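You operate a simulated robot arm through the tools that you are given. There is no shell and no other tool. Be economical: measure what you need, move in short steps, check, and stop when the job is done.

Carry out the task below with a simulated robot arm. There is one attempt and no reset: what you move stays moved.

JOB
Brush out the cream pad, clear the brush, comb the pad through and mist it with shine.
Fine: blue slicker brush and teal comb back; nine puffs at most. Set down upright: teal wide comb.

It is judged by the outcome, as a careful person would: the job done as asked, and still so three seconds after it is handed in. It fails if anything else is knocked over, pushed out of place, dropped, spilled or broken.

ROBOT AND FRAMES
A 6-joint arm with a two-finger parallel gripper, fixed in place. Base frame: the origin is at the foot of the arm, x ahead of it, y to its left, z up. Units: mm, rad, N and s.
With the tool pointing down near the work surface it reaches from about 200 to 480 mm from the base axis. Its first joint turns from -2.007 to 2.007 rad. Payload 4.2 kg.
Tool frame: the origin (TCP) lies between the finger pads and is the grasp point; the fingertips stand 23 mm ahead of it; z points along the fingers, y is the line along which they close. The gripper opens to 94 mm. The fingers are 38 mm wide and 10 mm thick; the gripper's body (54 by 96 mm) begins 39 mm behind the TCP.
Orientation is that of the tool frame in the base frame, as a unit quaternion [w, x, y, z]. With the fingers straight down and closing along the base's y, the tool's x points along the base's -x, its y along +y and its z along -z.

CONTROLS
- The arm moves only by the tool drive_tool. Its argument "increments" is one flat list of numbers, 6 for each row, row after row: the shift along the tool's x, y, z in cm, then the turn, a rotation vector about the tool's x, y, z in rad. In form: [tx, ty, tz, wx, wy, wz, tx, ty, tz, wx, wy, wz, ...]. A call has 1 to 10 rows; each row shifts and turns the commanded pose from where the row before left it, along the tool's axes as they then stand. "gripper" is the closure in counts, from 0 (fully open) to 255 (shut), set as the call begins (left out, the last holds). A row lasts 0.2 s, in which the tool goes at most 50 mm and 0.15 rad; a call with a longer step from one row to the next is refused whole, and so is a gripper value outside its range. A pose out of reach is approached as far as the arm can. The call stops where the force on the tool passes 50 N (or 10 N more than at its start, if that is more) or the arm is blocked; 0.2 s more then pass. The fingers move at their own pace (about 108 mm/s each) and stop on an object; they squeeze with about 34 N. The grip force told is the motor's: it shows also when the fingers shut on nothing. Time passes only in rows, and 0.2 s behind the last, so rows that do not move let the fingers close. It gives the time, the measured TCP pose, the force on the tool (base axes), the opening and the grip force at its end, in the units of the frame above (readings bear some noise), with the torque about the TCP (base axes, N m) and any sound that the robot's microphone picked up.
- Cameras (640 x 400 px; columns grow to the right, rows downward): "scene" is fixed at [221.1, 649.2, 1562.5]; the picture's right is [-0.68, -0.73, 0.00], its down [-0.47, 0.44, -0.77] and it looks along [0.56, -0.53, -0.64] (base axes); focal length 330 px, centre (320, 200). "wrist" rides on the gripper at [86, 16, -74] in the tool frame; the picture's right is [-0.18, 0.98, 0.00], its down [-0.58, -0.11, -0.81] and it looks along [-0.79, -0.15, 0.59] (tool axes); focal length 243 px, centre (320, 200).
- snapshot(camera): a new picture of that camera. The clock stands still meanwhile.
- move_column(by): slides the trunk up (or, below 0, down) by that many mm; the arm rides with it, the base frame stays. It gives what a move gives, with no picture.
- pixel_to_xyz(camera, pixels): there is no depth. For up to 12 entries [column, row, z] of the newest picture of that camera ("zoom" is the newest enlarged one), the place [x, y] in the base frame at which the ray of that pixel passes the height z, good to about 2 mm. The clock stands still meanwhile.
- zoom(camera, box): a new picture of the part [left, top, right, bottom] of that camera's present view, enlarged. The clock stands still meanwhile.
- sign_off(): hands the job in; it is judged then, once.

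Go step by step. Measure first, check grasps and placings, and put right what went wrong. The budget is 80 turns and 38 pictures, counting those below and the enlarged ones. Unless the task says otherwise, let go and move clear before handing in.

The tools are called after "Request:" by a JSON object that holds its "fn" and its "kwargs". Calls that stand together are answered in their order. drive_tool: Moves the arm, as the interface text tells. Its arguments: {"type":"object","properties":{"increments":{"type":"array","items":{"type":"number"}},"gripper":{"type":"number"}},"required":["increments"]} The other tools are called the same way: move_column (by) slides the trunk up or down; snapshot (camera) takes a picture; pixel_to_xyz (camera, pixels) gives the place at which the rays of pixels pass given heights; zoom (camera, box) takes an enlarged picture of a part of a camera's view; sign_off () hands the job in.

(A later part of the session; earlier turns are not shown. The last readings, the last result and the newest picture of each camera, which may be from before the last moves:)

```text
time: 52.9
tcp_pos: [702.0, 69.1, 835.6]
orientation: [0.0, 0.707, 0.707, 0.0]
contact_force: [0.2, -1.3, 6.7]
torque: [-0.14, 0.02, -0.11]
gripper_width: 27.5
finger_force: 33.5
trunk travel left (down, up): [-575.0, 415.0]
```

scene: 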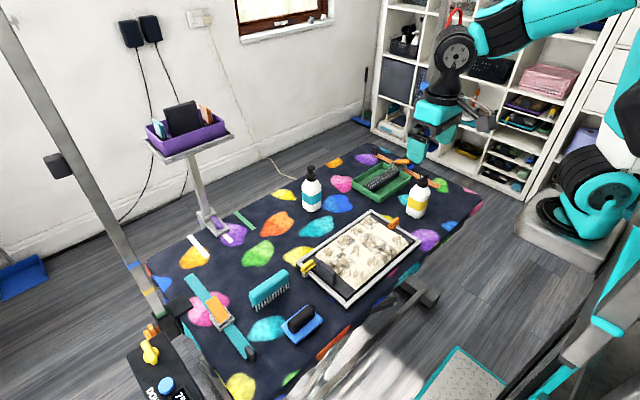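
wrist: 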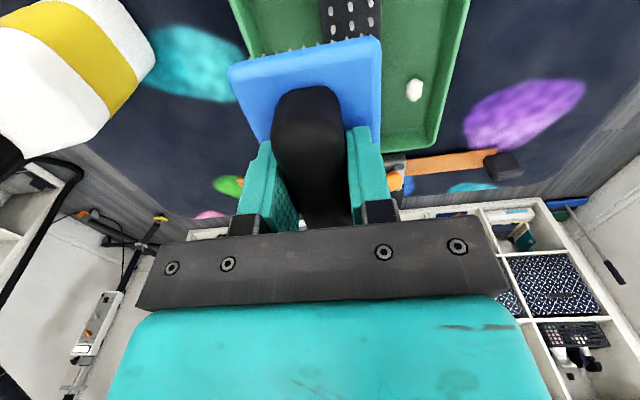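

Good light contact at y≈69. Same there-and-back here, then the y≈158 column.

Request:
{"fn": "drive_tool", "kwargs": {"increments": [0, 0, 0.08, 0, 0, 0, 0, -1.9, 0, 0, 0, 0, 0, -1.9, 0, 0, 0, 0, 0, -1.9, 0, 0, 0, 0, 0, -1.9, 0, 0, 0, 0, 0, -1.9, 0, 0, 0, 0, 0, -1.9, 0, 0, 0, 0, 0, -1.9, 0, 0, 0, 0]}}

Request:
{"fn": "drive_tool", "kwargs": {"increments": [0, 1.9, 0, 0, 0, 0, 0, 1.9, 0, 0, 0, 0, 0, 1.9, 0, 0, 0, 0, 0, 1.9, 0, 0, 0, 0, 0, 1.9, 0, 0, 0, 0, 0, 1.9, 0, 0, 0, 0, 0, 1.9, 0, 0, 0, 0]}}

Request:
{"fn": "drive_tool", "kwargs": {"increments": [0, 0, -1.2, 0, 0, 0, 4.5, 0, 0, 0, 0, 0, 4.4, 0, 0, 0, 0, 0, 0, 0, 1.1, 0, 0, 0, 0, 0, 0, 0, 0, 0]}}

```text
time: 54.7
tcp_pos: [568.3, 70.7, 834.8]
orientation: [0.001, 0.707, 0.707, 0.001]
contact_force: [8.4, -0.4, 22.1]
torque: [-0.07, -0.46, 0.1]
gripper_width: 27.4
finger_force: 33.4
trunk travel left (down, up): [-575.0, 415.0]
```

```text
time: 56.3
tcp_pos: [703.8, 69.2, 833.9]
orientation: [0.0, 0.708, 0.706, 0.0]
contact_force: [-10.1, 1.6, 26.5]
torque: [0.02, 0.48, -0.1]
gripper_width: 27.5
finger_force: 34.2
trunk travel left (down, up): [-575.0, 415.0]
```

```text
time: 57.5
tcp_pos: [701.7, 159.1, 834.7]
orientation: [0.001, 0.708, 0.706, -0.001]
contact_force: [0.6, 0.0, 2.2]
torque: [0.05, -0.06, -0.02]
gripper_width: 27.6
finger_force: 33.8
trunk travel left (down, up): [-575.0, 415.0]
```

Request:
{"fn": "drive_tool", "kwargs": {"increments": [0, 0, 0.12, 0, 0, 0, 0, -1.9, 0, 0, 0, 0, 0, -1.9, 0, 0, 0, 0, 0, -1.9, 0, 0, 0, 0, 0, -1.9, 0, 0, 0, 0, 0, -1.9, 0, 0, 0, 0, 0, -1.9, 0, 0, 0, 0, 0, -1.9, 0, 0, 0, 0]}}

Request:
{"fn": "drive_tool", "kwargs": {"increments": [0, 1.9, 0, 0, 0, 0, 0, 1.9, 0, 0, 0, 0, 0, 1.9, 0, 0, 0, 0, 0, 1.9, 0, 0, 0, 0, 0, 1.9, 0, 0, 0, 0, 0, 1.9, 0, 0, 0, 0, 0, 1.9, 0, 0, 0, 0, 0, 0, -3.5, 0, 0, 0, 0, 0, -3.5, 0, 0, 0]}}

Request:
{"fn": "drive_tool", "kwargs": {"increments": [-4.4, 1.6, 0, 0, 0, 0, -4.4, 1.6, 0, 0, 0, 0, -4.4, 1.6, 0, 0, 0, 0, -4.4, 1.6, 0, 0, 0, 0, -4.4, 1.6, 0, 0, 0, 0, -4.4, 1.6, 0, 0, 0, 0, -4.4, 1.6, 0, 0, 0, 0, -4.4, 1.6, 0, 0, 0, 0, -4.0, 1.2, 0, 0, 0, 0]}}

Request:
{"fn": "zoom", "kwargs": {"camera": "scene", "box": [300, 150, 440, 310]}}

```text
time: 59.3
tcp_pos: [569.0, 158.4, 835.5]
orientation: [0.0, 0.708, 0.706, -0.001]
contact_force: [3.9, 1.0, 12.2]
torque: [0.07, -0.33, 0.06]
gripper_width: 27.7
finger_force: 34.0
trunk travel left (down, up): [-575.0, 415.0]
```

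```text
time: 61.3
tcp_pos: [702.5, 158.4, 902.5]
orientation: [0.0, 0.708, 0.706, -0.001]
contact_force: [0.3, 0.2, -0.5]
torque: [-0.02, 0.0, -0.01]
gripper_width: 27.4
finger_force: 34.3
trunk travel left (down, up): [-575.0, 415.0]
```

```text
time: 63.3
tcp_pos: [843.7, -235.8, 905.3]
orientation: [0.0, 0.707, 0.707, -0.001]
contact_force: [-0.8, -0.1, -0.4]
torque: [-0.03, 0.01, -0.02]
gripper_width: 27.5
finger_force: 34.3
trunk travel left (down, up): [-575.0, 415.0]
```

```text
2.50 times, centred on (370, 230) of scene
```

zoom: 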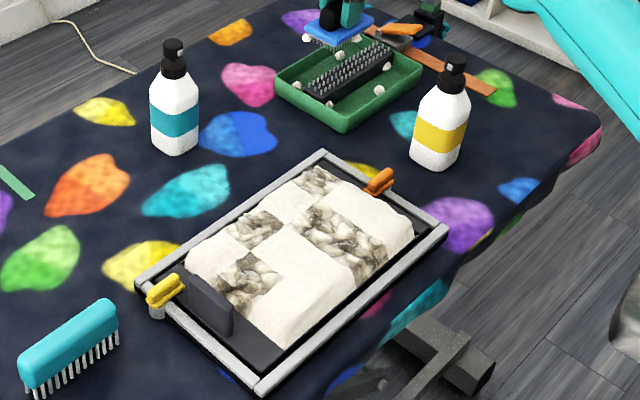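

All loose strands are gone; mats remain for the comb. Clear the brush again.

Request:
{"fn": "drive_tool", "kwargs": {"increments": [-2.5, 0.8, 0, 0, 0, 0, 0, 0, 3, 0, 0, 0, 0, 0, 3.0, 0, 0, 0, 0, 0, 0, 0, 0, 0]}}

Request:
{"fn": "drive_tool", "kwargs": {"increments": [0, 0, 0.15, 0, 0, 0, 0, 0, 0, 0, 0, 0]}}

```text
time: 64.3
tcp_pos: [850.5, -257.1, 844.6]
orientation: [0.001, 0.707, 0.707, -0.001]
contact_force: [-0.3, -0.9, -0.8]
torque: [0.01, 0.0, 0.0]
gripper_width: 27.5
finger_force: 33.9
trunk travel left (down, up): [-575.0, 415.0]
```

```text
time: 64.9
tcp_pos: [849.5, -257.7, 845.2]
orientation: [0.002, 0.707, 0.707, 0.0]
contact_force: [2.8, 1.2, 10.4]
torque: [0.52, 0.04, -0.15]
gripper_width: 27.6
finger_force: 33.6
trunk travel left (down, up): [-575.0, 415.0]
```

Request:
{"fn": "drive_tool", "kwargs": {"increments": [0, -1.5, 0, 0, 0, 0, 0, -1.5, 0, 0, 0, 0, 0, -1.5, 0, 0, 0, 0, 0, 0, -1, 0, 0, 0, 0, 4.5, 0, 0, 0, 0, 0, 0, 1, 0, 0, 0, 0, -1.5, 0, 0, 0, 0, 0, -1.5, 0, 0, 0, 0, 0, -1.5, 0, 0, 0, 0]}}

Request:
{"fn": "drive_tool", "kwargs": {"increments": [0, 0, -4, 0, 0, 0, 0, 0, -4, 0, 0, 0]}}

Request:
{"fn": "snapshot", "kwargs": {"camera": "wrist"}}

```text
time: 66.9
tcp_pos: [804.7, -256.9, 845.6]
orientation: [0.001, 0.708, 0.707, 0.0]
contact_force: [3.2, 0.0, 13.4]
torque: [0.33, -0.32, -0.06]
gripper_width: 27.3
finger_force: 33.9
trunk travel left (down, up): [-575.0, 415.0]
```

```text
time: 67.5
tcp_pos: [803.1, -258.4, 923.1]
orientation: [-0.002, 0.707, 0.707, -0.001]
contact_force: [-0.1, -0.8, -2.0]
torque: [-0.03, 0.0, 0.0]
gripper_width: 27.6
finger_force: 34.1
trunk travel left (down, up): [-575.0, 415.0]
```

```text
9 pictures are left
```

wrist: 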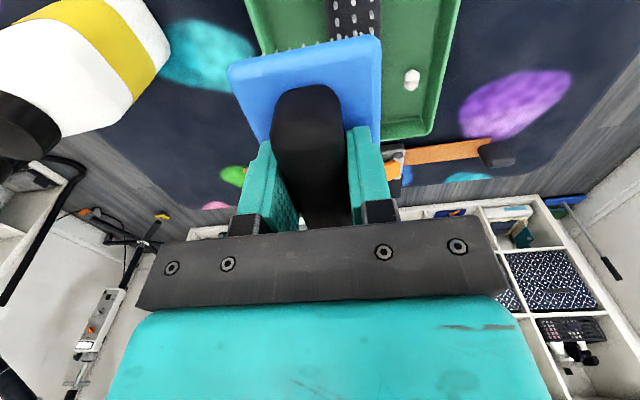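

Brush clean. Returning it to its spot (581.5, 378).

Request:
{"fn": "drive_tool", "kwargs": {"increments": [4.24, -1.477, 0, 0, 0, 0, 4.24, -1.477, 0, 0, 0, 0, 4.24, -1.477, 0, 0, 0, 0, 4.24, -1.477, 0, 0, 0, 0, 4.24, -1.477, 0, 0, 0, 0, 4.24, -1.477, 0, 0, 0, 0, 4.24, -1.477, 0, 0, 0, 0, 4.24, -1.477, 0, 0, 0, 0]}}

Request:
{"fn": "drive_tool", "kwargs": {"increments": [4.24, -1.477, 0, 0, 0, 0, 4.24, -1.477, 0, 0, 0, 0, 4.24, -1.477, 0, 0, 0, 0, 4.24, -1.477, 0, 0, 0, 0, 4.24, -1.477, 0, 0, 0, 0, 4.24, -1.477, 0, 0, 0, 0, 4.24, -1.477, 0, 0, 0, 0, 0, 0, 4, 0, 0, 0, 0, 0, 4, 0, 0, 0, 0, 0, 3, 0, 0, 0]}}

```text
time: 69.3
tcp_pos: [687.3, 82.7, 923.1]
orientation: [0.0, 0.708, 0.707, -0.001]
contact_force: [0.6, 0.1, -1.3]
torque: [0.04, -0.04, -0.02]
gripper_width: 27.7
finger_force: 34.2
trunk travel left (down, up): [-575.0, 415.0]
```

```text
time: 71.5
tcp_pos: [581.7, 379.7, 811.7]
orientation: [0.0, 0.707, 0.707, -0.001]
contact_force: [0.0, 0.2, -0.5]
torque: [-0.01, 0.02, -0.01]
gripper_width: 27.6
finger_force: 34.3
trunk travel left (down, up): [-575.0, 415.0]
```

Request:
{"fn": "drive_tool", "kwargs": {"increments": [0, 0, 0.5, 0, 0, 0, 0, 0, 0.3, 0, 0, 0, 0, 0, 0, 0, 0, 0]}}

Request:
{"fn": "drive_tool", "kwargs": {"increments": [0, 0, 0.15, 0, 0, 0, 0, 0, 0, 0, 0, 0]}}

```text
time: 72.3
tcp_pos: [582.2, 378.9, 803.6]
orientation: [0.0, 0.707, 0.707, -0.002]
contact_force: [-0.3, -0.8, -1.4]
torque: [0.01, -0.02, 0.04]
gripper_width: 27.4
finger_force: 34.2
trunk travel left (down, up): [-575.0, 415.0]
```

```text
time: 72.9
tcp_pos: [581.7, 378.2, 803.2]
orientation: [0.001, 0.707, 0.707, -0.002]
contact_force: [0.6, 0.1, -0.9]
torque: [0.01, -0.01, -0.01]
gripper_width: 27.5
finger_force: 33.6
trunk travel left (down, up): [-575.0, 415.0]
```

Request:
{"fn": "drive_tool", "kwargs": {"increments": [0, 0, 0.15, 0, 0, 0, 0, 0, 0, 0, 0, 0]}}

Request:
{"fn": "drive_tool", "kwargs": {"increments": [0, 0, 0.15, 0, 0, 0, 0, 0, 0, 0, 0, 0]}}

```text
time: 73.5
tcp_pos: [582.5, 378.3, 799.9]
orientation: [0.0, 0.707, 0.707, -0.001]
contact_force: [0.3, 0.5, -2.1]
torque: [0.0, 0.01, 0.01]
gripper_width: 27.5
finger_force: 34.0
trunk travel left (down, up): [-575.0, 415.0]
```

```text
time: 74.1
tcp_pos: [581.3, 378.4, 798.6]
orientation: [0.0, 0.707, 0.707, -0.002]
contact_force: [0.6, 0.7, -0.8]
torque: [0.02, 0.02, 0.03]
gripper_width: 27.6
finger_force: 34.0
trunk travel left (down, up): [-575.0, 415.0]
```

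Request:
{"fn": "drive_tool", "kwargs": {"increments": [0, 0, 0.2, 0, 0, 0, 0, 0, 0, 0, 0, 0]}}

Request:
{"fn": "drive_tool", "kwargs": {"increments": [0, 0, 0.2, 0, 0, 0, 0, 0, 0, 0, 0, 0]}}

Request:
{"fn": "drive_tool", "kwargs": {"increments": [0, 0, 0.2, 0, 0, 0, 0, 0, 0, 0, 0, 0]}}

```text
time: 74.7
tcp_pos: [582.2, 378.6, 797.9]
orientation: [0.0, 0.708, 0.706, 0.0]
contact_force: [-0.7, -2.2, 10.8]
torque: [-0.53, 0.05, 0.0]
gripper_width: 27.4
finger_force: 33.9
trunk travel left (down, up): [-575.0, 415.0]
```

```text
time: 75.3
tcp_pos: [582.6, 377.6, 799.9]
orientation: [0.0, 0.708, 0.707, 0.002]
contact_force: [-4.7, -7.3, 34.9]
torque: [-1.0, 0.25, 0.0]
gripper_width: 27.3
finger_force: 34.0
trunk travel left (down, up): [-575.0, 415.0]
```

```text
time: 75.9
tcp_pos: [582.9, 380.1, 799.8]
orientation: [-0.001, 0.707, 0.707, 0.004]
contact_force: [-1.6, -3.1, 17.8]
torque: [-0.95, 0.25, -0.06]
gripper_width: 27.5
finger_force: 33.6
trunk travel left (down, up): [-575.0, 415.0]
stopped in row 2: the force on the tool passed its limit at 50 N (the readings are from after the stop); the commanded pose is now the measured one
```

Resting on the table. Relieve the load and release, then rise.

Request:
{"fn": "drive_tool", "kwargs": {"increments": [0, 0, -0.15, 0, 0, 0, 0, 0, 0, 0, 0, 0]}}

Request:
{"fn": "drive_tool", "kwargs": {"increments": [0, 0, 0, 0, 0, 0, 0, 0, 0, 0, 0, 0, 0, 0, 0, 0, 0, 0, 0, 0, 0, 0, 0, 0], "gripper": 0}}

Request:
{"fn": "drive_tool", "kwargs": {"increments": [0, 0, -3, 0, 0, 0, 0, 0, -4, 0, 0, 0, 0, 4, 0, 0, 0, 0, 0, 4, 0, 0, 0, 0, 0, 3.8, 0, 0, 0, 0]}}

Request:
{"fn": "snapshot", "kwargs": {"camera": "wrist"}}

```text
time: 76.5
tcp_pos: [583.5, 379.8, 798.7]
orientation: [0.0, 0.707, 0.707, 0.001]
contact_force: [0.2, 1.1, 10.9]
torque: [-0.22, 0.11, -0.01]
gripper_width: 27.5
finger_force: 34.2
trunk travel left (down, up): [-575.0, 415.0]
```

```text
time: 77.5
tcp_pos: [583.8, 378.6, 798.6]
orientation: [-0.001, 0.708, 0.706, 0.002]
contact_force: [3.9, -0.8, 10.1]
torque: [-0.13, 0.46, 0.05]
gripper_width: 92.3
finger_force: 0.1
trunk travel left (down, up): [-575.0, 415.0]
```

```text
time: 78.7
tcp_pos: [686.3, 374.0, 869.8]
orientation: [-0.001, 0.707, 0.707, 0.0]
contact_force: [-0.5, 0.0, 0.6]
torque: [-0.02, 0.0, -0.01]
gripper_width: 93.7
finger_force: 0.1
out of reach, approached as far as the arm can: row 5
trunk travel left (down, up): [-575.0, 415.0]
```

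```text
8 pictures are left
```

wrist: 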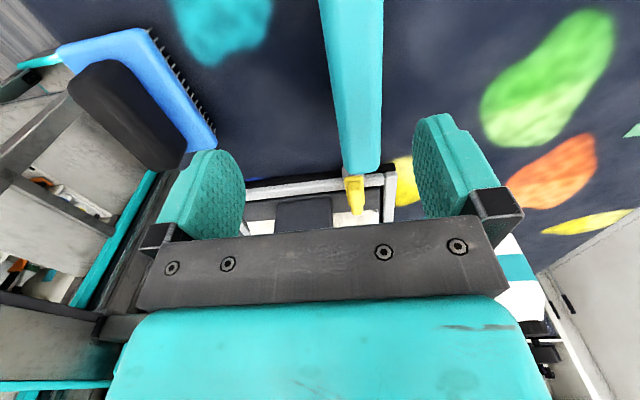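

Brush is back and upright; comb is slightly +x of the gripper. The reach message shows a limit, so let me measure the comb.

Request:
{"fn": "pixel_to_xyz", "kwargs": {"camera": "wrist", "pixels": [[320, 2, 810], [382, 2, 810], [333, 90, 810], [381, 90, 810], [343, 172, 800], [381, 170, 800], [320, 2, 795], [382, 2, 795]]}}

Request:
{"fn": "drive_tool", "kwargs": {"increments": [-1.5, 0, 0, 0, 0, 0, -1.5, 1, 0, 0, 0, 0]}}

```text
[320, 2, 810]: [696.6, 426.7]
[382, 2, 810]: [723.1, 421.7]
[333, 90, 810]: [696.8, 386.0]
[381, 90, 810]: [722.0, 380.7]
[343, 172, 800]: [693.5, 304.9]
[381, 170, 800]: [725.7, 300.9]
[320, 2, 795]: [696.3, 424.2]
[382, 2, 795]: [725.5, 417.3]
```

```text
time: 79.3
tcp_pos: [697.6, 346.2, 868.4]
orientation: [0.001, 0.707, 0.707, 0.002]
contact_force: [-0.8, -0.1, 0.2]
torque: [0.0, -0.02, 0.01]
gripper_width: 94.2
finger_force: 0.1
trunk travel left (down, up): [-575.0, 415.0]
```

Request:
{"fn": "drive_tool", "kwargs": {"increments": [0.6, 1.2, 0, 0, 0, 0, 0.6, 0, 1.0, 0, 0, 0, 0.6, 0, 1.0, 0, 0, 0]}}

```text
time: 80.1
tcp_pos: [705.3, 358.1, 849.5]
orientation: [0.0, 0.707, 0.707, 0.002]
contact_force: [0.6, -0.3, -1.3]
torque: [0.0, -0.01, -0.01]
gripper_width: 94.0
finger_force: 0.0
out of reach, approached as far as the arm can: row 3
trunk travel left (down, up): [-575.0, 415.0]
```

A reach limit applies here. I'll use the trunk for the descent instead (−40 mm), then try to centre on the comb (709.5, 375).

Request:
{"fn": "move_column", "kwargs": {"by": -40}}

Request:
{"fn": "drive_tool", "kwargs": {"increments": [0.6, 0.2, 0, 0, 0, 0, 0.6, 0.2, 0, 0, 0, 0]}}

Request:
{"fn": "snapshot", "kwargs": {"camera": "wrist"}}

```text
time: 80.9
tcp_pos: [705.0, 359.1, 809.4]
orientation: [-0.001, 0.707, 0.707, 0.002]
contact_force: [-0.3, -0.5, -0.8]
torque: [-0.02, -0.01, 0.0]
gripper_width: 93.9
finger_force: 0.0
trunk travel left (down, up): [-535.0, 455.0]
```

```text
time: 81.5
tcp_pos: [704.3, 362.8, 808.9]
orientation: [0.0, 0.707, 0.707, 0.001]
contact_force: [-0.5, -0.3, 0.3]
torque: [-0.02, 0.02, 0.0]
gripper_width: 93.9
finger_force: 0.1
out of reach, approached as far as the arm can: row 2
trunk travel left (down, up): [-535.0, 455.0]
```

```text
7 pictures are left
```

wrist: 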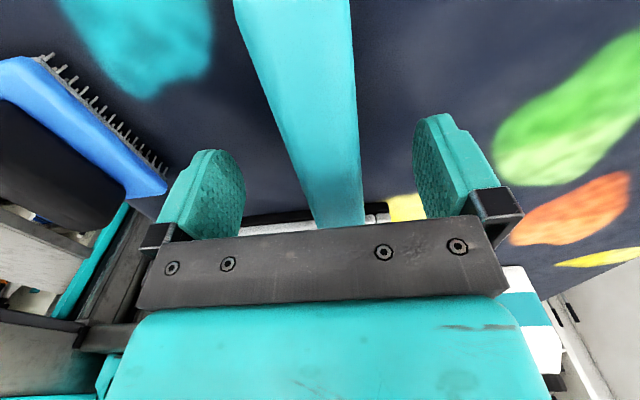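

Comb lies ≈5–6 mm +x of TCP. Being lower relative to the shoulder seems to give more reach: raise trunk 80 mm, then lower the tool and re-centre.

Request:
{"fn": "move_column", "kwargs": {"by": 80}}

Request:
{"fn": "drive_tool", "kwargs": {"increments": [0, 0, 3, 0, 0, 0, 0, 0, 3, 0, 0, 0, 0.6, 0.45, 0, 0, 0, 0, 0.6, 0, 0, 0, 0, 0]}}

```text
time: 82.7
tcp_pos: [703.7, 362.2, 889.4]
orientation: [0.0, 0.707, 0.707, 0.002]
contact_force: [-0.1, -0.8, -0.4]
torque: [0.03, -0.01, -0.02]
gripper_width: 94.0
finger_force: 0.2
trunk travel left (down, up): [-615.0, 375.0]
```

```text
time: 83.7
tcp_pos: [701.5, 366.6, 830.0]
orientation: [0.0, 0.707, 0.707, 0.002]
contact_force: [-0.6, 0.4, 0.1]
torque: [-0.02, -0.01, 0.04]
gripper_width: 94.0
finger_force: 0.0
out of reach, approached as far as the arm can: row 3, 4
trunk travel left (down, up): [-615.0, 375.0]
```

Limit is ~791 mm radius here; I'll simply grip the comb a little nearer: (708, 353).

Request:
{"fn": "drive_tool", "kwargs": {"increments": [-1.4, 0.65, 0, 0, 0, 0, 0, 0, 0, 0, 0, 0]}}

```text
time: 84.3
tcp_pos: [710.6, 355.0, 828.5]
orientation: [0.0, 0.707, 0.707, 0.001]
contact_force: [0.4, 0.1, -0.3]
torque: [-0.01, -0.03, -0.03]
gripper_width: 93.7
finger_force: 0.1
trunk travel left (down, up): [-615.0, 375.0]
```

Centred at (710.6,355). Descend to z≈796 and close.

Request:
{"fn": "drive_tool", "kwargs": {"increments": [0, -0.1, 1.5, 0, 0, 0, 0, 0, 1.0, 0, 0, 0, 0, 0, 0.7, 0, 0, 0]}}

Request:
{"fn": "drive_tool", "kwargs": {"increments": [0, 0, 0, 0, 0, 0, 0, 0, 0, 0, 0, 0, 0, 0, 0, 0, 0, 0, 0, 0, 0, 0, 0, 0], "gripper": 255}}

Request:
{"fn": "snapshot", "kwargs": {"camera": "wrist"}}

```text
time: 85.1
tcp_pos: [708.9, 354.5, 797.1]
orientation: [0.001, 0.708, 0.706, 0.001]
contact_force: [-0.3, 0.2, -0.4]
torque: [-0.02, -0.01, -0.02]
gripper_width: 94.1
finger_force: 0.0
out of reach, approached as far as the arm can: row 1
trunk travel left (down, up): [-615.0, 375.0]
```

```text
time: 86.1
tcp_pos: [708.9, 354.6, 797.6]
orientation: [0.0, 0.708, 0.706, 0.002]
contact_force: [-0.2, -0.1, -0.3]
torque: [0.03, 0.02, -0.03]
gripper_width: 27.6
finger_force: 34.3
trunk travel left (down, up): [-615.0, 375.0]
```

```text
6 pictures are left
```

wrist: 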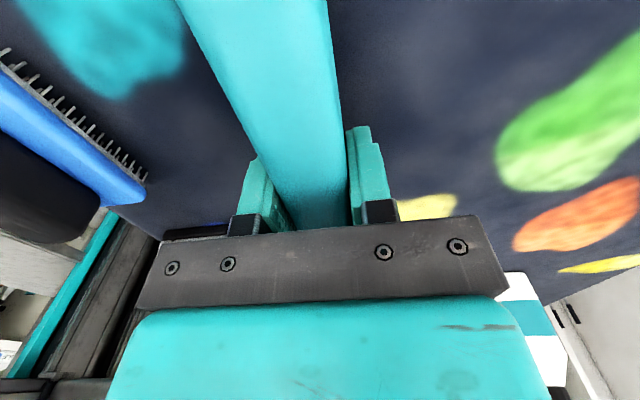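

Comb gripped (rest pose TCP 708.9, 354.5, 797.3). Lift and carry to the first combing column.

Request:
{"fn": "drive_tool", "kwargs": {"increments": [0, 0, -4, 0, 0, 0, 0, 0, -4, 0, 0, 0, -4.0, 0, 0, 0, 0, 0, -4.0, 0, 0, 0, 0, 0, -4.0, 0, 0, 0, 0, 0, -4.0, 0, 0, 0, 0, 0, -4.0, 0, 0, 0, 0, 0, -4.0, 0.2, 0, 0, 0, 0, 0, 0, 2, 0, 0, 0, 0, 0, 1.8, 0, 0, 0]}}

Request:
{"fn": "drive_tool", "kwargs": {"increments": [0, 0, 0.4, 0, 0, 0, 0, 0, 0, 0, 0, 0]}}

Request:
{"fn": "drive_tool", "kwargs": {"increments": [0, 0, 0.3, 0, 0, 0, 0, 0, 0, 0, 0, 0]}}

```text
time: 88.3
tcp_pos: [773.8, 150.8, 851.7]
orientation: [-0.001, 0.707, 0.707, -0.004]
contact_force: [-0.4, 0.4, -0.9]
torque: [-0.03, 0.01, 0.05]
gripper_width: 27.3
finger_force: 33.9
out of reach, approached as far as the arm can: row 5, 6, 7, 8, 10
trunk travel left (down, up): [-615.0, 375.0]
```

```text
time: 88.9
tcp_pos: [775.2, 151.9, 851.4]
orientation: [0.0, 0.707, 0.707, -0.004]
contact_force: [0.4, -1.0, -1.2]
torque: [0.01, 0.0, -0.03]
gripper_width: 27.5
finger_force: 33.9
out of reach, approached as far as the arm can: row 1
trunk travel left (down, up): [-615.0, 375.0]
```

```text
time: 89.5
tcp_pos: [774.4, 150.2, 850.9]
orientation: [-0.002, 0.708, 0.707, -0.004]
contact_force: [0.0, 0.0, -1.2]
torque: [-0.02, 0.01, 0.01]
gripper_width: 27.5
finger_force: 33.8
out of reach, approached as far as the arm can: row 1
trunk travel left (down, up): [-615.0, 375.0]
```

The arm slid along a limit circle (r≈790) instead of following. I'll raise the command and see where it settles.

Request:
{"fn": "drive_tool", "kwargs": {"increments": [0, 0, -3, 0, 0, 0, 0, 0, -3, 0, 0, 0, 0, 0, 0, 0, 0, 0]}}

```text
time: 90.3
tcp_pos: [774.5, 148.8, 912.5]
orientation: [0.0, 0.708, 0.706, 0.001]
contact_force: [-0.6, -0.3, -0.7]
torque: [0.0, 0.03, 0.02]
gripper_width: 27.3
finger_force: 33.7
trunk travel left (down, up): [-615.0, 375.0]
```

Request:
{"fn": "drive_tool", "kwargs": {"increments": [-2, -3, 0, 0, 0, 0, -2, -3, 0, 0, 0, 0]}}

```text
time: 90.9
tcp_pos: [776.8, 137.3, 923.4]
orientation: [0.0, 0.708, 0.707, 0.002]
contact_force: [0.0, -0.6, -0.7]
torque: [-0.07, -0.01, 0.02]
gripper_width: 27.4
finger_force: 34.4
out of reach, approached as far as the arm can: row 1, 2
trunk travel left (down, up): [-615.0, 375.0]
```

The arm appears stuck near a singular posture; one scene picture to see the elbow.

Request:
{"fn": "snapshot", "kwargs": {"camera": "scene"}}

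```text
5 pictures are left
```

scene: 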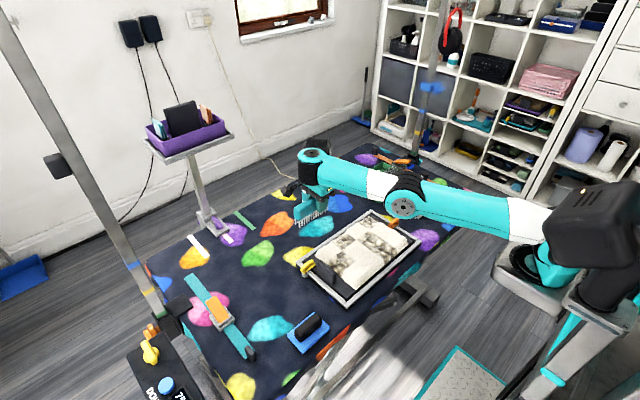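

The elbow is fully straight (singular). Moving straight down at constant radius should take it inside its reach sphere and let the elbow bend; then small inward steps.

Request:
{"fn": "drive_tool", "kwargs": {"increments": [0, 0, 1.2, 0, 0, 0, 0, 0, 1.2, 0, 0, 0, 0, 0, 1.2, 0, 0, 0, 0, 0, 1.2, 0, 0, 0, 0, 0, 1.2, 0, 0, 0, 0, -0.3, 0, 0, 0, 0, 0, -0.3, 0, 0, 0, 0, 0, -0.5, 0, 0, 0, 0, 0, -0.8, 0, 0, 0, 0, 0, -1, 0, 0, 0, 0]}}

```text
time: 93.1
tcp_pos: [774.0, 149.0, 860.8]
orientation: [-0.001, 0.708, 0.707, 0.001]
contact_force: [-0.2, 0.5, -0.6]
torque: [-0.04, 0.01, 0.02]
gripper_width: 27.4
finger_force: 34.0
out of reach, approached as far as the arm can: row 6, 8, 9, 10
trunk travel left (down, up): [-615.0, 375.0]
```

The elbow has flipped below the straight line (px (405,205)), so it is jammed on the wrong branch. I'll stretch fully outward and come back in to flip it up.

Request:
{"fn": "drive_tool", "kwargs": {"increments": [0, 0, -3, 0, 0, 0, 0, 3, 2, 0, 0, 0, 0, 3, 2, 0, 0, 0, 0, 3, 1, 0, 0, 0, 0, -3, -2, 0, 0, 0, 0, -3, -1, 0, 0, 0, 0, -3, -1, 0, 0, 0]}}

```text
time: 94.7
tcp_pos: [770.0, 159.3, 891.2]
orientation: [0.0, 0.707, 0.707, 0.001]
contact_force: [0.1, -0.8, -1.1]
torque: [0.0, 0.0, 0.01]
gripper_width: 27.6
finger_force: 34.3
out of reach, approached as far as the arm can: row 4, 7
trunk travel left (down, up): [-615.0, 375.0]
```

Inner jam is a branch limit; true straight is r≈870. I'll raise the trunk for safety, stretch out, move down (which bends the elbow up), then inward.

Request:
{"fn": "move_column", "kwargs": {"by": 200}}

Request:
{"fn": "drive_tool", "kwargs": {"increments": [0, 4, 0, 0, 0, 0, 0, 4, 0, 0, 0, 0, 0, 4, 0, 0, 0, 0, 0, 3, 3, 0, 0, 0, 0, 0, 5, 0, 0, 0, 0, 0, 5, 0, 0, 0, 0, -4, 2, 0, 0, 0, 0, -4, 0, 0, 0, 0, 0, -4, 0, 0, 0, 0, 0, -4, 0, 0, 0, 0]}}

```text
time: 96.8
tcp_pos: [769.8, 159.4, 1090.4]
orientation: [-0.001, 0.708, 0.707, 0.0]
contact_force: [0.0, -0.3, -0.8]
torque: [-0.02, -0.01, -0.01]
gripper_width: 27.4
finger_force: 34.7
trunk travel left (down, up): [-815.0, 175.0]
```

```text
time: 99.0
tcp_pos: [714.1, 160.1, 943.7]
orientation: [0.0, 0.708, 0.706, 0.005]
contact_force: [1.5, 0.0, 0.2]
torque: [-0.04, 0.08, 0.01]
gripper_width: 27.7
finger_force: 34.5
out of reach, approached as far as the arm can: row 2, 3, 4, 5, 7, 8
trunk travel left (down, up): [-815.0, 175.0]
```

Freed (r=732). Now move inward over the pad, raise the tool 20 cm and bring the trunk back down 240 mm.

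Request:
{"fn": "drive_tool", "kwargs": {"increments": [-1, -4, 0, 0, 0, 0, -1, -4, 0, 0, 0, 0, 0, 0, -4, 0, 0, 0, 0, 0, -4, 0, 0, 0, 0, 0, -4, 0, 0, 0, 0, 0, -4, 0, 0, 0, 0, 0, -4, 0, 0, 0]}}

Request:
{"fn": "move_column", "kwargs": {"by": -240}}

```text
time: 100.6
tcp_pos: [629.5, 139.6, 1142.5]
orientation: [0.0, 0.707, 0.707, 0.0]
contact_force: [0.3, -0.3, -1.1]
torque: [0.01, 0.06, -0.04]
gripper_width: 27.5
finger_force: 34.2
trunk travel left (down, up): [-815.0, 175.0]
```

```text
time: 103.1
tcp_pos: [628.3, 140.6, 902.0]
orientation: [-0.001, 0.707, 0.707, 0.001]
contact_force: [-0.7, 0.2, -0.9]
torque: [0.02, 0.0, 0.03]
gripper_width: 27.3
finger_force: 34.0
trunk travel left (down, up): [-575.0, 415.0]
```

Back in the normal posture. To the first comb column start (712,113), down to z≈840.

Request:
{"fn": "drive_tool", "kwargs": {"increments": [-1.4, 4.2, 0, 0, 0, 0, -1.4, 4.2, 0, 0, 0, 0, 0, 0, 3.2, 0, 0, 0, 0, 0, 3.0, 0, 0, 0, 0, 0, 0, 0, 0, 0]}}

Request:
{"fn": "drive_tool", "kwargs": {"increments": [0, 0, 0.5, 0, 0, 0, 0, 0, 0, 0, 0, 0]}}

Request:
{"fn": "drive_tool", "kwargs": {"increments": [0, 0, 0.25, 0, 0, 0, 0, 0, 0, 0, 0, 0]}}

```text
time: 104.3
tcp_pos: [714.7, 110.2, 839.7]
orientation: [-0.001, 0.708, 0.707, 0.0]
contact_force: [-0.2, 0.6, -1.0]
torque: [-0.01, -0.01, -0.01]
gripper_width: 27.6
finger_force: 33.8
trunk travel left (down, up): [-575.0, 415.0]
```

```text
time: 104.9
tcp_pos: [714.5, 109.8, 835.5]
orientation: [0.001, 0.707, 0.707, 0.002]
contact_force: [1.1, -0.3, 0.1]
torque: [-0.04, -0.02, 0.0]
gripper_width: 27.5
finger_force: 33.6
trunk travel left (down, up): [-575.0, 415.0]
```

```text
time: 105.5
tcp_pos: [714.6, 110.4, 834.0]
orientation: [0.001, 0.707, 0.707, 0.003]
contact_force: [-0.3, -1.1, 16.3]
torque: [0.84, 0.15, 0.1]
gripper_width: 27.3
finger_force: 34.1
trunk travel left (down, up): [-575.0, 415.0]
```

Contact at z≈834, +y end first; level slightly and comb −x.

Request:
{"fn": "drive_tool", "kwargs": {"increments": [0, 0, 0, 0, 0.01, 0, 0, -1.9, 0, 0, 0, 0, 0, -1.9, 0, 0, 0, 0, 0, -1.9, 0, 0, 0, 0]}}

Request:
{"fn": "drive_tool", "kwargs": {"increments": [0, -1.9, 0, 0, 0, 0, 0, -1.9, 0, 0, 0, 0, 0, -1.9, 0, 0, 0, 0, 0, -1.9, 0, 0, 0, 0, 0, -1.9, 0, 0, 0, 0]}}

Request:
{"fn": "drive_tool", "kwargs": {"increments": [0, 1.9, 0, 0, 0, 0, 0, 1.9, 0, 0, 0, 0, 0, 1.9, 0, 0, 0, 0, 0, 1.9, 0, 0, 0, 0, 0, 1.9, 0, 0, 0, 0, 0, 1.9, 0, 0, 0, 0, 0, 1.9, 0, 0, 0, 0, 0, 1.9, 0, 0, 0, 0]}}

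```text
time: 106.5
tcp_pos: [658.1, 110.9, 832.6]
orientation: [-0.004, 0.707, 0.707, 0.006]
contact_force: [8.8, 0.8, 24.2]
torque: [-0.09, -0.25, 0.05]
gripper_width: 27.8
finger_force: 34.2
trunk travel left (down, up): [-575.0, 415.0]
```

```text
time: 107.7
tcp_pos: [560.4, 112.0, 833.1]
orientation: [-0.003, 0.708, 0.707, 0.006]
contact_force: [8.0, 0.3, 22.6]
torque: [0.11, -0.29, -0.02]
gripper_width: 27.3
finger_force: 34.3
trunk travel left (down, up): [-575.0, 415.0]
```

```text
time: 109.5
tcp_pos: [713.9, 110.9, 832.1]
orientation: [-0.004, 0.707, 0.707, 0.005]
contact_force: [-3.5, -0.4, 7.9]
torque: [-0.32, 0.14, -0.13]
gripper_width: 27.3
finger_force: 34.0
trunk travel left (down, up): [-575.0, 415.0]
```

Good contact both ways. Next column TCP y≈42.

Request:
{"fn": "drive_tool", "kwargs": {"increments": [0, 0, -1.2, 0, 0, 0, -3.4, 0, 0, 0, 0, 0, -3.5, 0, 0, 0, 0, 0, 0, 0, 1.15, 0, 0, 0, 0, 0, 0, 0, 0, 0]}}

Request:
{"fn": "drive_tool", "kwargs": {"increments": [0, -1.9, 0, 0, 0, 0, 0, -1.9, 0, 0, 0, 0, 0, -1.9, 0, 0, 0, 0, 0, -1.9, 0, 0, 0, 0, 0, -1.9, 0, 0, 0, 0, 0, -1.9, 0, 0, 0, 0, 0, -1.9, 0, 0, 0, 0, 0, -1.9, 0, 0, 0, 0]}}

Request:
{"fn": "drive_tool", "kwargs": {"increments": [0, 1.9, 0, 0, 0, 0, 0, 1.9, 0, 0, 0, 0, 0, 1.9, 0, 0, 0, 0, 0, 1.9, 0, 0, 0, 0, 0, 1.9, 0, 0, 0, 0, 0, 1.9, 0, 0, 0, 0, 0, 1.9, 0, 0, 0, 0, 0, 1.9, 0, 0, 0, 0]}}

Request:
{"fn": "drive_tool", "kwargs": {"increments": [0, 0, -1.2, 0, 0, 0, -3.4, 0, 0, 0, 0, 0, -3.5, 0, 0, 0, 0, 0, 0, 0, 1.15, 0, 0, 0, 0, 0, 0, 0, 0, 0]}}

```text
time: 110.7
tcp_pos: [713.5, 42.3, 831.4]
orientation: [-0.004, 0.708, 0.707, 0.005]
contact_force: [-1.5, 0.1, 9.6]
torque: [-0.33, 0.08, -0.04]
gripper_width: 27.6
finger_force: 33.9
trunk travel left (down, up): [-575.0, 415.0]
```

```text
time: 112.5
tcp_pos: [563.1, 43.3, 831.5]
orientation: [-0.003, 0.707, 0.707, 0.005]
contact_force: [6.9, -0.2, 22.0]
torque: [-0.39, -0.25, 0.11]
gripper_width: 27.3
finger_force: 34.2
trunk travel left (down, up): [-575.0, 415.0]
```

```text
time: 114.3
tcp_pos: [714.3, 41.5, 833.6]
orientation: [-0.003, 0.708, 0.707, 0.005]
contact_force: [-0.4, -0.3, -1.0]
torque: [-0.02, 0.01, -0.03]
gripper_width: 27.5
finger_force: 33.6
trunk travel left (down, up): [-575.0, 415.0]
```

```text
time: 115.5
tcp_pos: [713.9, -28.1, 831.9]
orientation: [-0.004, 0.707, 0.707, 0.004]
contact_force: [-0.3, -0.2, -0.6]
torque: [-0.06, -0.04, 0.0]
gripper_width: 27.6
finger_force: 34.1
trunk travel left (down, up): [-575.0, 415.0]
```

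Request:
{"fn": "drive_tool", "kwargs": {"increments": [0, 0, 0.2, 0, 0, 0, 0, 0, 0, 0, 0, 0]}}

Request:
{"fn": "drive_tool", "kwargs": {"increments": [0, -1.9, 0, 0, 0, 0, 0, -1.9, 0, 0, 0, 0, 0, -1.9, 0, 0, 0, 0, 0, -1.9, 0, 0, 0, 0, 0, -1.9, 0, 0, 0, 0, 0, -1.9, 0, 0, 0, 0, 0, -1.9, 0, 0, 0, 0, 0, -1.9, 0, 0, 0, 0]}}

Request:
{"fn": "drive_tool", "kwargs": {"increments": [0, 1.9, 0, 0, 0, 0, 0, 1.9, 0, 0, 0, 0, 0, 1.9, 0, 0, 0, 0, 0, 1.9, 0, 0, 0, 0, 0, 1.9, 0, 0, 0, 0, 0, 1.9, 0, 0, 0, 0, 0, 1.9, 0, 0, 0, 0, 0, 1.9, 0, 0, 0, 0]}}

```text
time: 116.1
tcp_pos: [713.5, -27.9, 831.3]
orientation: [-0.003, 0.708, 0.706, 0.005]
contact_force: [-2.5, -0.7, 16.9]
torque: [-0.23, 0.16, 0.03]
gripper_width: 27.3
finger_force: 33.8
trunk travel left (down, up): [-575.0, 415.0]
```

```text
time: 117.9
tcp_pos: [562.2, -25.7, 830.4]
orientation: [-0.004, 0.707, 0.707, 0.005]
contact_force: [7.7, -0.1, 23.7]
torque: [0.07, -0.28, -0.06]
gripper_width: 27.3
finger_force: 34.0
trunk travel left (down, up): [-575.0, 415.0]
```

```text
time: 119.7
tcp_pos: [714.3, -26.8, 829.1]
orientation: [-0.004, 0.707, 0.707, 0.004]
contact_force: [0.7, 0.3, -0.7]
torque: [-0.05, 0.06, 0.0]
gripper_width: 27.4
finger_force: 34.0
trunk travel left (down, up): [-575.0, 415.0]
```

All columns combed once. Lift aside and check the pad.

Request:
{"fn": "drive_tool", "kwargs": {"increments": [0, 0, -3.5, 0, 0, 0, 0, 0, -4, 0, 0, 0, -4.5, 0, 0, 0, 0, 0, -4.5, 0, 0, 0, 0, 0, -4.5, 1, 0, 0, 0, 0]}}

Request:
{"fn": "zoom", "kwargs": {"camera": "scene", "box": [300, 150, 440, 310]}}

```text
time: 120.9
tcp_pos: [722.0, -160.8, 903.6]
orientation: [-0.004, 0.707, 0.707, 0.005]
contact_force: [0.6, -0.2, -1.1]
torque: [-0.04, 0.0, 0.0]
gripper_width: 27.4
finger_force: 34.4
trunk travel left (down, up): [-575.0, 415.0]
```

```text
2.50 times, centred on (370, 230) of scene
```

zoom: 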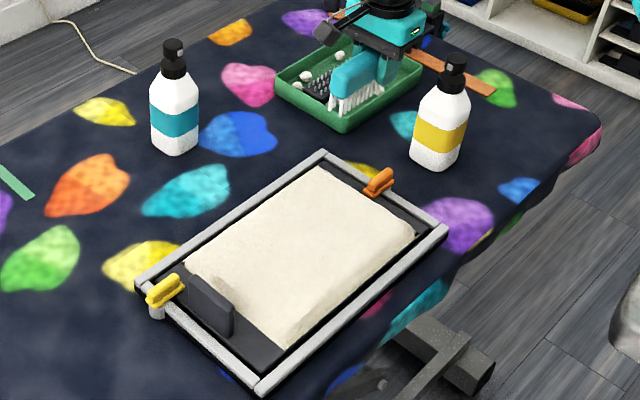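

The pad is smooth and clean. To put the comb back with better reach I'll turn the tool by −π (comb is symmetric; then grip point is at y≈+25 of centre). First move over the pad at z≈950 and rotate.

Request:
{"fn": "drive_tool", "kwargs": {"increments": [4.3, -1.64, -1, 0, 0, 0, 4.3, -1.64, -1, 0, 0, 0, 4.3, -1.64, -1, 0, 0, 0, 4.3, -1.64, -1, 0, 0, 0, 4.3, -1.64, -1, 0, 0, 0]}}

Request:
{"fn": "drive_tool", "kwargs": {"increments": [0, 0, 0, 0, -0.01, 0, 0, 0, 0, 0, 0, -0.147, 0, 0, 0, 0, 0, -0.147, 0, 0, 0, 0, 0, -0.147, 0, 0, 0, 0, 0, -0.147, 0, 0, 0, 0, 0, -0.147, 0, 0, 0, 0, 0, -0.147, 0, 0, 0, 0, 0, -0.147, 0, 0, 0, 0, 0, -0.147, 0, 0, 0, 0, 0, -0.147]}}

Request:
{"fn": "drive_tool", "kwargs": {"increments": [0, 0, 0, 0, 0, -0.149, 0, 0, 0, 0, 0, -0.149, 0, 0, 0, 0, 0, -0.149, 0, 0, 0, 0, 0, -0.149, 0, 0, 0, 0, 0, -0.149, 0, 0, 0, 0, 0, -0.149, 0, 0, 0, 0, 0, -0.149, 0, 0, 0, 0, 0, -0.149, 0, 0, 0, 0, 0, -0.149, 0, 0, 0, 0, 0, -0.149]}}

Request:
{"fn": "drive_tool", "kwargs": {"increments": [0, 0, 0, 0, 0, -0.1643, 0, 0, 0, 0, 0, -0.1643]}}

```text
time: 122.1
tcp_pos: [638.1, 53.7, 955.7]
orientation: [-0.004, 0.707, 0.707, 0.004]
contact_force: [0.3, -1.1, -1.0]
torque: [0.0, 0.01, 0.01]
gripper_width: 27.5
finger_force: 33.9
trunk travel left (down, up): [-575.0, 415.0]
```

```text
time: 124.3
tcp_pos: [641.3, 52.0, 956.7]
orientation: [-0.001, 0.122, 0.992, 0.001]
contact_force: [0.8, 0.5, -0.1]
torque: [0.03, 0.02, 0.02]
gripper_width: 27.4
finger_force: 33.7
trunk travel left (down, up): [-575.0, 415.0]
```

```text
time: 126.5
tcp_pos: [641.0, 51.7, 955.3]
orientation: [0.001, -0.583, 0.812, 0.001]
contact_force: [0.0, 0.9, -0.7]
torque: [0.02, 0.01, -0.02]
gripper_width: 27.5
finger_force: 34.4
trunk travel left (down, up): [-575.0, 415.0]
```

```text
refused: row 1 steps farther than a row can; nothing moved
```

Request:
{"fn": "drive_tool", "kwargs": {"increments": [0, 0, 0, 0, 0, -0.1095, 0, 0, 0, 0, 0, -0.1095, 0, 0, 0, 0, 0, -0.1095, 0, 0, 0, 0, 0, 0]}}

Request:
{"fn": "drive_tool", "kwargs": {"increments": [-4.44, -0.85, 0, 0, 0, 0, -4.44, -0.85, 0, 0, 0, 0, -4.44, -0.85, 0, 0, 0, 0, -4.44, -0.85, 0, 0, 0, 0, -4.44, -0.85, 0, 0, 0, 0, -4.44, -0.85, 0, 0, 0, 0, -4.44, -0.85, 0, 0, 0, 0, -4.44, -0.85, 0, 0, 0, 0]}}

```text
time: 127.5
tcp_pos: [641.2, 52.3, 956.4]
orientation: [0.0, 0.708, -0.707, -0.001]
contact_force: [0.2, -0.9, -0.7]
torque: [0.0, -0.03, 0.0]
gripper_width: 27.8
finger_force: 34.3
trunk travel left (down, up): [-575.0, 415.0]
```

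```text
time: 129.3
tcp_pos: [672.6, 371.8, 950.1]
orientation: [0.0, -0.707, 0.708, 0.0]
contact_force: [0.6, -1.8, -0.9]
torque: [0.06, 0.04, -0.03]
gripper_width: 27.5
finger_force: 33.4
out of reach, approached as far as the arm can: row 7, 8
trunk travel left (down, up): [-575.0, 415.0]
```

Still out of reach: the shoulder seems offset to −y, so a smaller-y grip point is better after all. I'll go back inward and rotate back, then place as I picked it, with the trunk raised.

Request:
{"fn": "drive_tool", "kwargs": {"increments": [2, 0.5, 3, 0, 0, 0, 4, 1, 1, 0, 0, 0, 4, 1, 0, 0, 0, 0, 4, 1, 0, 0, 0, 0, 4, 0, 0, 0, 0, 0, 4, 0, 0, 0, 0, 0]}}

```text
time: 130.7
tcp_pos: [640.0, 149.8, 908.1]
orientation: [-0.002, 0.707, -0.707, 0.001]
contact_force: [-0.4, -0.1, -0.2]
torque: [-0.01, 0.02, 0.0]
gripper_width: 27.6
finger_force: 34.4
trunk travel left (down, up): [-575.0, 415.0]
```

Request:
{"fn": "drive_tool", "kwargs": {"increments": [0, 0, 0, 0, 0, 0.1465, 0, 0, 0, 0, 0, 0.1465, 0, 0, 0, 0, 0, 0.1465, 0, 0, 0, 0, 0, 0.1465, 0, 0, 0, 0, 0, 0.1465, 0, 0, 0, 0, 0, 0.1465, 0, 0, 0, 0, 0, 0.1465, 0, 0, 0, 0, 0, 0.1465, 0, 0, 0, 0, 0, 0.1465, 0, 0, 0, 0, 0, 0.1465]}}

Request:
{"fn": "drive_tool", "kwargs": {"increments": [0, 0, 0, 0, 0, 0.1465, 0, 0, 0, 0, 0, 0.1465, 0, 0, 0, 0, 0, 0.1465, 0, 0, 0, 0, 0, 0.1465, 0, 0, 0, 0, 0, 0.1465, 0, 0, 0, 0, 0, 0.1465, 0, 0, 0, 0, 0, 0.1465, 0, 0, 0, 0, 0, 0.1465, 0, 0, 0, 0, 0, 0.1465, 0, 0, 0, 0, 0, 0.1465]}}

Request:
{"fn": "drive_tool", "kwargs": {"increments": [0, 0, 0, 0, 0, 0.1058, 0, 0, 0, 0, 0, 0.1058, 0, 0, 0, 0, 0, 0]}}

Request:
{"fn": "move_column", "kwargs": {"by": 100}}

```text
time: 132.9
tcp_pos: [638.9, 149.0, 908.5]
orientation: [0.001, -0.052, 0.999, 0.001]
contact_force: [0.6, 0.3, 0.2]
torque: [-0.02, -0.02, -0.01]
gripper_width: 27.4
finger_force: 34.2
trunk travel left (down, up): [-575.0, 415.0]
```

```text
time: 135.1
tcp_pos: [639.2, 148.4, 907.7]
orientation: [0.0, 0.629, 0.777, 0.002]
contact_force: [0.4, 0.4, -1.5]
torque: [0.0, 0.01, 0.02]
gripper_width: 27.8
finger_force: 34.0
trunk travel left (down, up): [-575.0, 415.0]
```

```text
time: 135.9
tcp_pos: [639.0, 149.2, 908.1]
orientation: [-0.001, 0.707, 0.708, 0.002]
contact_force: [0.4, 0.7, -0.7]
torque: [0.0, 0.05, 0.02]
gripper_width: 27.5
finger_force: 34.2
trunk travel left (down, up): [-575.0, 415.0]
```

```text
time: 137.3
tcp_pos: [639.3, 149.3, 1009.4]
orientation: [-0.001, 0.707, 0.708, 0.0]
contact_force: [0.0, -0.8, -1.4]
torque: [-0.01, -0.02, -0.01]
gripper_width: 27.2
finger_force: 33.9
trunk travel left (down, up): [-675.0, 315.0]
```

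Request:
{"fn": "drive_tool", "kwargs": {"increments": [0, 0, 4.4, 0, 0, 0, 0, 0, 4.4, 0, 0, 0, 0, 0, 4.0, 0, 0, 0, 4.1, 1.4, 0, 0, 0, 0, 4.1, 1.4, 0, 0, 0, 0, 4.1, 1.4, 0, 0, 0, 0, 4.1, 1.4, 0, 0, 0, 0, 0, 0, 0, 0, 0, 0]}}

Request:
{"fn": "drive_tool", "kwargs": {"increments": [0, 0, 2.5, 0, 0, 0, 0, 0, 2, 0, 0, 0, 2, 0.6, 0.5, 0, 0, 0, 2, 0.6, 0, 0, 0, 0, 0, 0, 0, 0, 0, 0]}}

```text
time: 139.1
tcp_pos: [697.4, 315.0, 881.1]
orientation: [0.0, 0.707, 0.707, 0.0]
contact_force: [-0.4, 0.5, -0.6]
torque: [-0.02, -0.02, 0.0]
gripper_width: 27.7
finger_force: 34.0
trunk travel left (down, up): [-675.0, 315.0]
```

```text
time: 140.3
tcp_pos: [707.1, 353.8, 829.2]
orientation: [0.0, 0.707, 0.707, 0.0]
contact_force: [1.4, -0.6, -0.9]
torque: [-0.02, -0.03, -0.03]
gripper_width: 27.4
finger_force: 34.1
trunk travel left (down, up): [-675.0, 315.0]
```

Reached without complaint. Lower to the table.

Request:
{"fn": "drive_tool", "kwargs": {"increments": [0, 0.2, 1.5, 0, 0, 0, 0, 0, 1.2, 0, 0, 0, 0, 0, 0.5, 0, 0, 0, 0, 0, 0, 0, 0, 0]}}

Request:
{"fn": "drive_tool", "kwargs": {"increments": [0, 0, 0.2, 0, 0, 0, 0, 0, 0, 0, 0, 0]}}

Request:
{"fn": "drive_tool", "kwargs": {"increments": [0, 0, 0.2, 0, 0, 0, 0, 0, 0, 0, 0, 0]}}

```text
time: 141.3
tcp_pos: [705.1, 350.5, 798.9]
orientation: [-0.001, 0.707, 0.707, 0.002]
contact_force: [-0.1, 0.4, -1.4]
torque: [-0.02, 0.04, -0.01]
gripper_width: 27.6
finger_force: 34.1
out of reach, approached as far as the arm can: row 3
trunk travel left (down, up): [-675.0, 315.0]
```

```text
time: 141.9
tcp_pos: [706.8, 352.1, 797.2]
orientation: [0.0, 0.707, 0.707, 0.002]
contact_force: [-0.1, 0.4, -1.3]
torque: [-0.01, 0.04, 0.02]
gripper_width: 27.2
finger_force: 34.3
trunk travel left (down, up): [-675.0, 315.0]
```

```text
time: 142.5
tcp_pos: [705.0, 350.0, 796.5]
orientation: [0.0, 0.707, 0.707, 0.001]
contact_force: [0.1, 0.4, -0.9]
torque: [0.0, 0.01, -0.01]
gripper_width: 27.8
finger_force: 34.0
trunk travel left (down, up): [-675.0, 315.0]
```

Request:
{"fn": "drive_tool", "kwargs": {"increments": [0, 0, 0.2, 0, 0, 0, 0, 0, 0, 0, 0, 0]}}

Request:
{"fn": "drive_tool", "kwargs": {"increments": [0, 0, 0.15, 0, 0, 0, 0, 0, 0, 0, 0, 0]}}

Request:
{"fn": "drive_tool", "kwargs": {"increments": [0, 0, 0.15, 0, 0, 0, 0, 0, 0, 0, 0, 0]}}

```text
time: 143.1
tcp_pos: [705.2, 350.7, 794.7]
orientation: [-0.001, 0.708, 0.707, 0.002]
contact_force: [-0.2, 0.9, 4.5]
torque: [0.36, 0.0, -0.03]
gripper_width: 27.6
finger_force: 33.7
trunk travel left (down, up): [-675.0, 315.0]
```

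```text
time: 143.7
tcp_pos: [705.7, 351.4, 794.5]
orientation: [0.0, 0.707, 0.707, 0.002]
contact_force: [0.3, 1.0, 6.1]
torque: [0.62, -0.04, -0.11]
gripper_width: 27.6
finger_force: 33.8
trunk travel left (down, up): [-675.0, 315.0]
```

```text
time: 144.3
tcp_pos: [706.2, 350.9, 794.2]
orientation: [0.001, 0.707, 0.707, 0.001]
contact_force: [1.9, -0.5, 8.1]
torque: [0.71, 0.0, -0.11]
gripper_width: 28.0
finger_force: 33.8
out of reach, approached as far as the arm can: row 1
trunk travel left (down, up): [-675.0, 315.0]
```

+y end touches first; level by 0.012 rad and release.

Request:
{"fn": "drive_tool", "kwargs": {"increments": [0, 0, 0, 0, 0.012, 0, 0, 0, 0.1, 0, 0, 0, 0, 0, 0, 0, 0, 0]}}

Request:
{"fn": "drive_tool", "kwargs": {"increments": [0, 0, 0, 0, 0, 0, 0, 0, 0, 0, 0, 0, 0, 0, 0, 0, 0, 0, 0, 0, 0, 0, 0, 0], "gripper": 0}}

Request:
{"fn": "drive_tool", "kwargs": {"increments": [0, 0, -2.5, 0, -0.012, 0, -0.5, -0.2, -2.5, 0, 0, 0, -1, -0.3, -1, 0, 0, 0, -4, -1, 0, 0, 0, 0, -4, -1, 0, 0, 0, 0, -4, -1, 0, 0, 0, 0, -4, -1, 0, 0, 0, 0, -4, -1, 0, 0, 0, 0]}}

```text
time: 145.1
tcp_pos: [704.9, 351.3, 793.6]
orientation: [-0.004, 0.707, 0.707, 0.005]
contact_force: [-4.1, -1.9, 11.4]
torque: [-0.49, 0.19, -0.14]
gripper_width: 27.5
finger_force: 34.1
trunk travel left (down, up): [-675.0, 315.0]
```

```text
time: 146.1
tcp_pos: [706.3, 350.9, 792.0]
orientation: [-0.005, 0.707, 0.707, 0.006]
contact_force: [-0.7, -0.6, 0.4]
torque: [-0.02, 0.0, -0.02]
gripper_width: 93.9
finger_force: 0.0
trunk travel left (down, up): [-675.0, 315.0]
```

```text
time: 147.9
tcp_pos: [665.4, 145.8, 849.7]
orientation: [0.0, 0.707, 0.707, 0.001]
contact_force: [1.3, 0.4, -0.5]
torque: [-0.03, 0.0, -0.02]
gripper_width: 94.1
finger_force: 0.1
out of reach, approached as far as the arm can: row 2, 3, 4
trunk travel left (down, up): [-675.0, 315.0]
```

Released. One scene view to check comb, brush and the bottle.

Request:
{"fn": "zoom", "kwargs": {"camera": "scene", "box": [240, 155, 440, 345]}}

```text
2.11 times, centred on (340, 250) of scene
5 turns are left
```

zoom: 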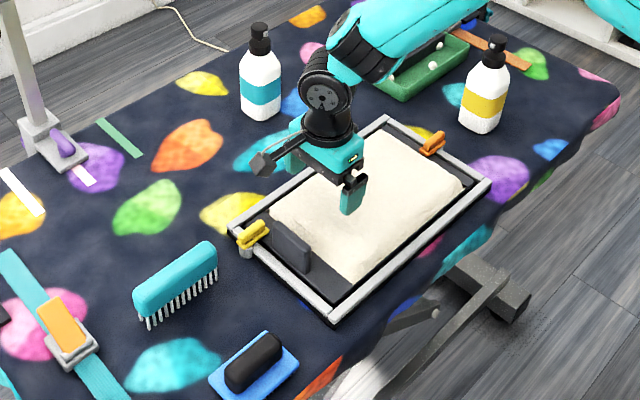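

Comb stands upright near its spot, brush is back, pad smooth. With few turns left: measure the yellow bottle's head (its nozzle faces +y toward the pad) and move the closed gripper above it.

Request:
{"fn": "pixel_to_xyz", "kwargs": {"camera": "zoom", "pixels": [[497, 40, 930], [497, 40, 945], [497, 40, 915], [482, 122, 756], [497, 52, 925], [462, 118, 756], [502, 122, 756]]}}

Request:
{"fn": "drive_tool", "kwargs": {"increments": [0, 0, -4, 0, 0, 0, 0, 0, -4, 0, 0, 0, 0, 0, -4, 0, 0, 0, 0, 0, -4, 0, 0, 0, -4.5, -0.36, 0, 0, 0, 0, -4.5, -0.36, 0, 0, 0, 0, -4.5, -0.36, 0, 0, 0, 0, -4.5, -0.36, 0, 0, 0, 0, -4.5, -0.36, 0, 0, 0, 0, -4.5, -0.36, 0, 0, 0, 0], "gripper": 255}}

Request:
{"fn": "drive_tool", "kwargs": {"increments": [-4.5, -0.36, 0, 0, 0, 0, -4.5, -0.36, 0, 0, 0, 0, 0, 0, 0, 0, 0, 0]}}

Request:
{"fn": "snapshot", "kwargs": {"camera": "wrist"}}

```text
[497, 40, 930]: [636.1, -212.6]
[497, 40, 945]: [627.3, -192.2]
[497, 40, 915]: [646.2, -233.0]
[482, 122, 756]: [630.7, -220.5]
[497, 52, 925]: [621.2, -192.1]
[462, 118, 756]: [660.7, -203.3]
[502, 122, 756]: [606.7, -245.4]
```

```text
time: 150.1
tcp_pos: [643.7, -122.0, 1009.2]
orientation: [-0.001, 0.707, 0.707, 0.0]
contact_force: [0.5, 0.0, -0.1]
torque: [-0.04, -0.02, 0.04]
gripper_width: 0.0
finger_force: 33.3
trunk travel left (down, up): [-675.0, 315.0]
```

```text
time: 150.9
tcp_pos: [638.6, -209.6, 1008.7]
orientation: [0.0, 0.707, 0.707, 0.001]
contact_force: [0.1, 1.5, -0.3]
torque: [0.02, 0.0, 0.01]
gripper_width: 0.0
finger_force: 34.3
trunk travel left (down, up): [-675.0, 315.0]
```

```text
2 pictures are left
4 turns are left
```

wrist: 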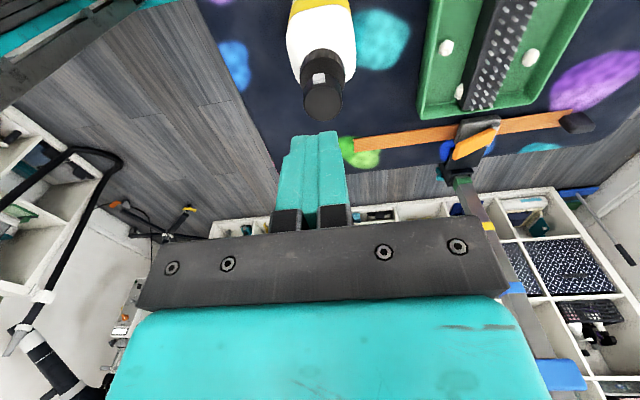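

The head is at about (637,−214,930) with its nozzle (319,77) facing +y, to the pad. I'll press it once, listen, and look.

Request:
{"fn": "drive_tool", "kwargs": {"increments": [-0.4, -0.1, 1.6, 0, 0, 0, 0, 0, 1.6, 0, 0, 0, 0, 0, 1.4, 0, 0, 0, 0, 0, 0, 0, 0, 0]}}

Request:
{"fn": "drive_tool", "kwargs": {"increments": [0, 0, 0.5, 0, 0, 0, 0, 0, 0.4, 0, 0, 0, 0, 0, 0.4, 0, 0, 0, 0, 0, 0.4, 0, 0, 0, 0, 0, 0, 0, 0, 0]}}

Request:
{"fn": "drive_tool", "kwargs": {"increments": [0, 0, -1.0, 0, 0, 0, 0, 0, -1.2, 0, 0, 0, 0, 0, 0, 0, 0, 0]}}

Request:
{"fn": "zoom", "kwargs": {"camera": "scene", "box": [290, 150, 450, 310]}}

```text
time: 151.9
tcp_pos: [635.1, -215.3, 963.4]
orientation: [-0.001, 0.707, 0.707, 0.001]
contact_force: [-0.5, 0.0, 0.3]
torque: [-0.01, -0.02, 0.0]
gripper_width: 0.0
finger_force: 33.7
trunk travel left (down, up): [-675.0, 315.0]
```

```text
time: 153.1
tcp_pos: [635.5, -216.2, 947.9]
orientation: [0.0, 0.707, 0.707, 0.001]
contact_force: [-0.5, 0.1, 0.8]
torque: [-0.03, -0.03, 0.01]
gripper_width: 0.1
finger_force: 33.6
trunk travel left (down, up): [-675.0, 315.0]
```

```text
time: 153.9
tcp_pos: [634.0, -218.0, 970.3]
orientation: [-0.001, 0.707, 0.707, 0.001]
contact_force: [0.3, 0.2, -0.1]
torque: [-0.03, -0.01, 0.02]
gripper_width: 0.0
finger_force: 33.9
trunk travel left (down, up): [-675.0, 315.0]
```

```text
2.50 times, centred on (370, 230) of scene
3 turns are left
```

zoom: 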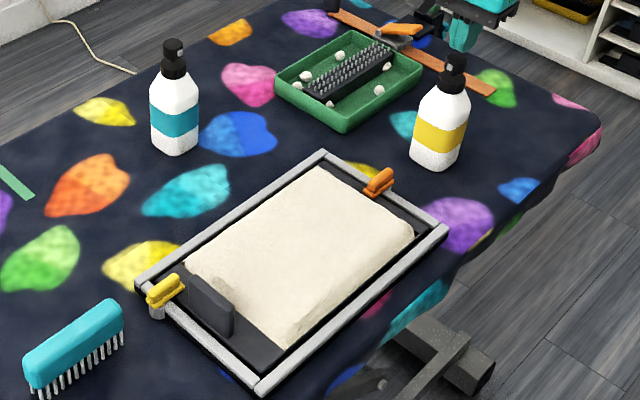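

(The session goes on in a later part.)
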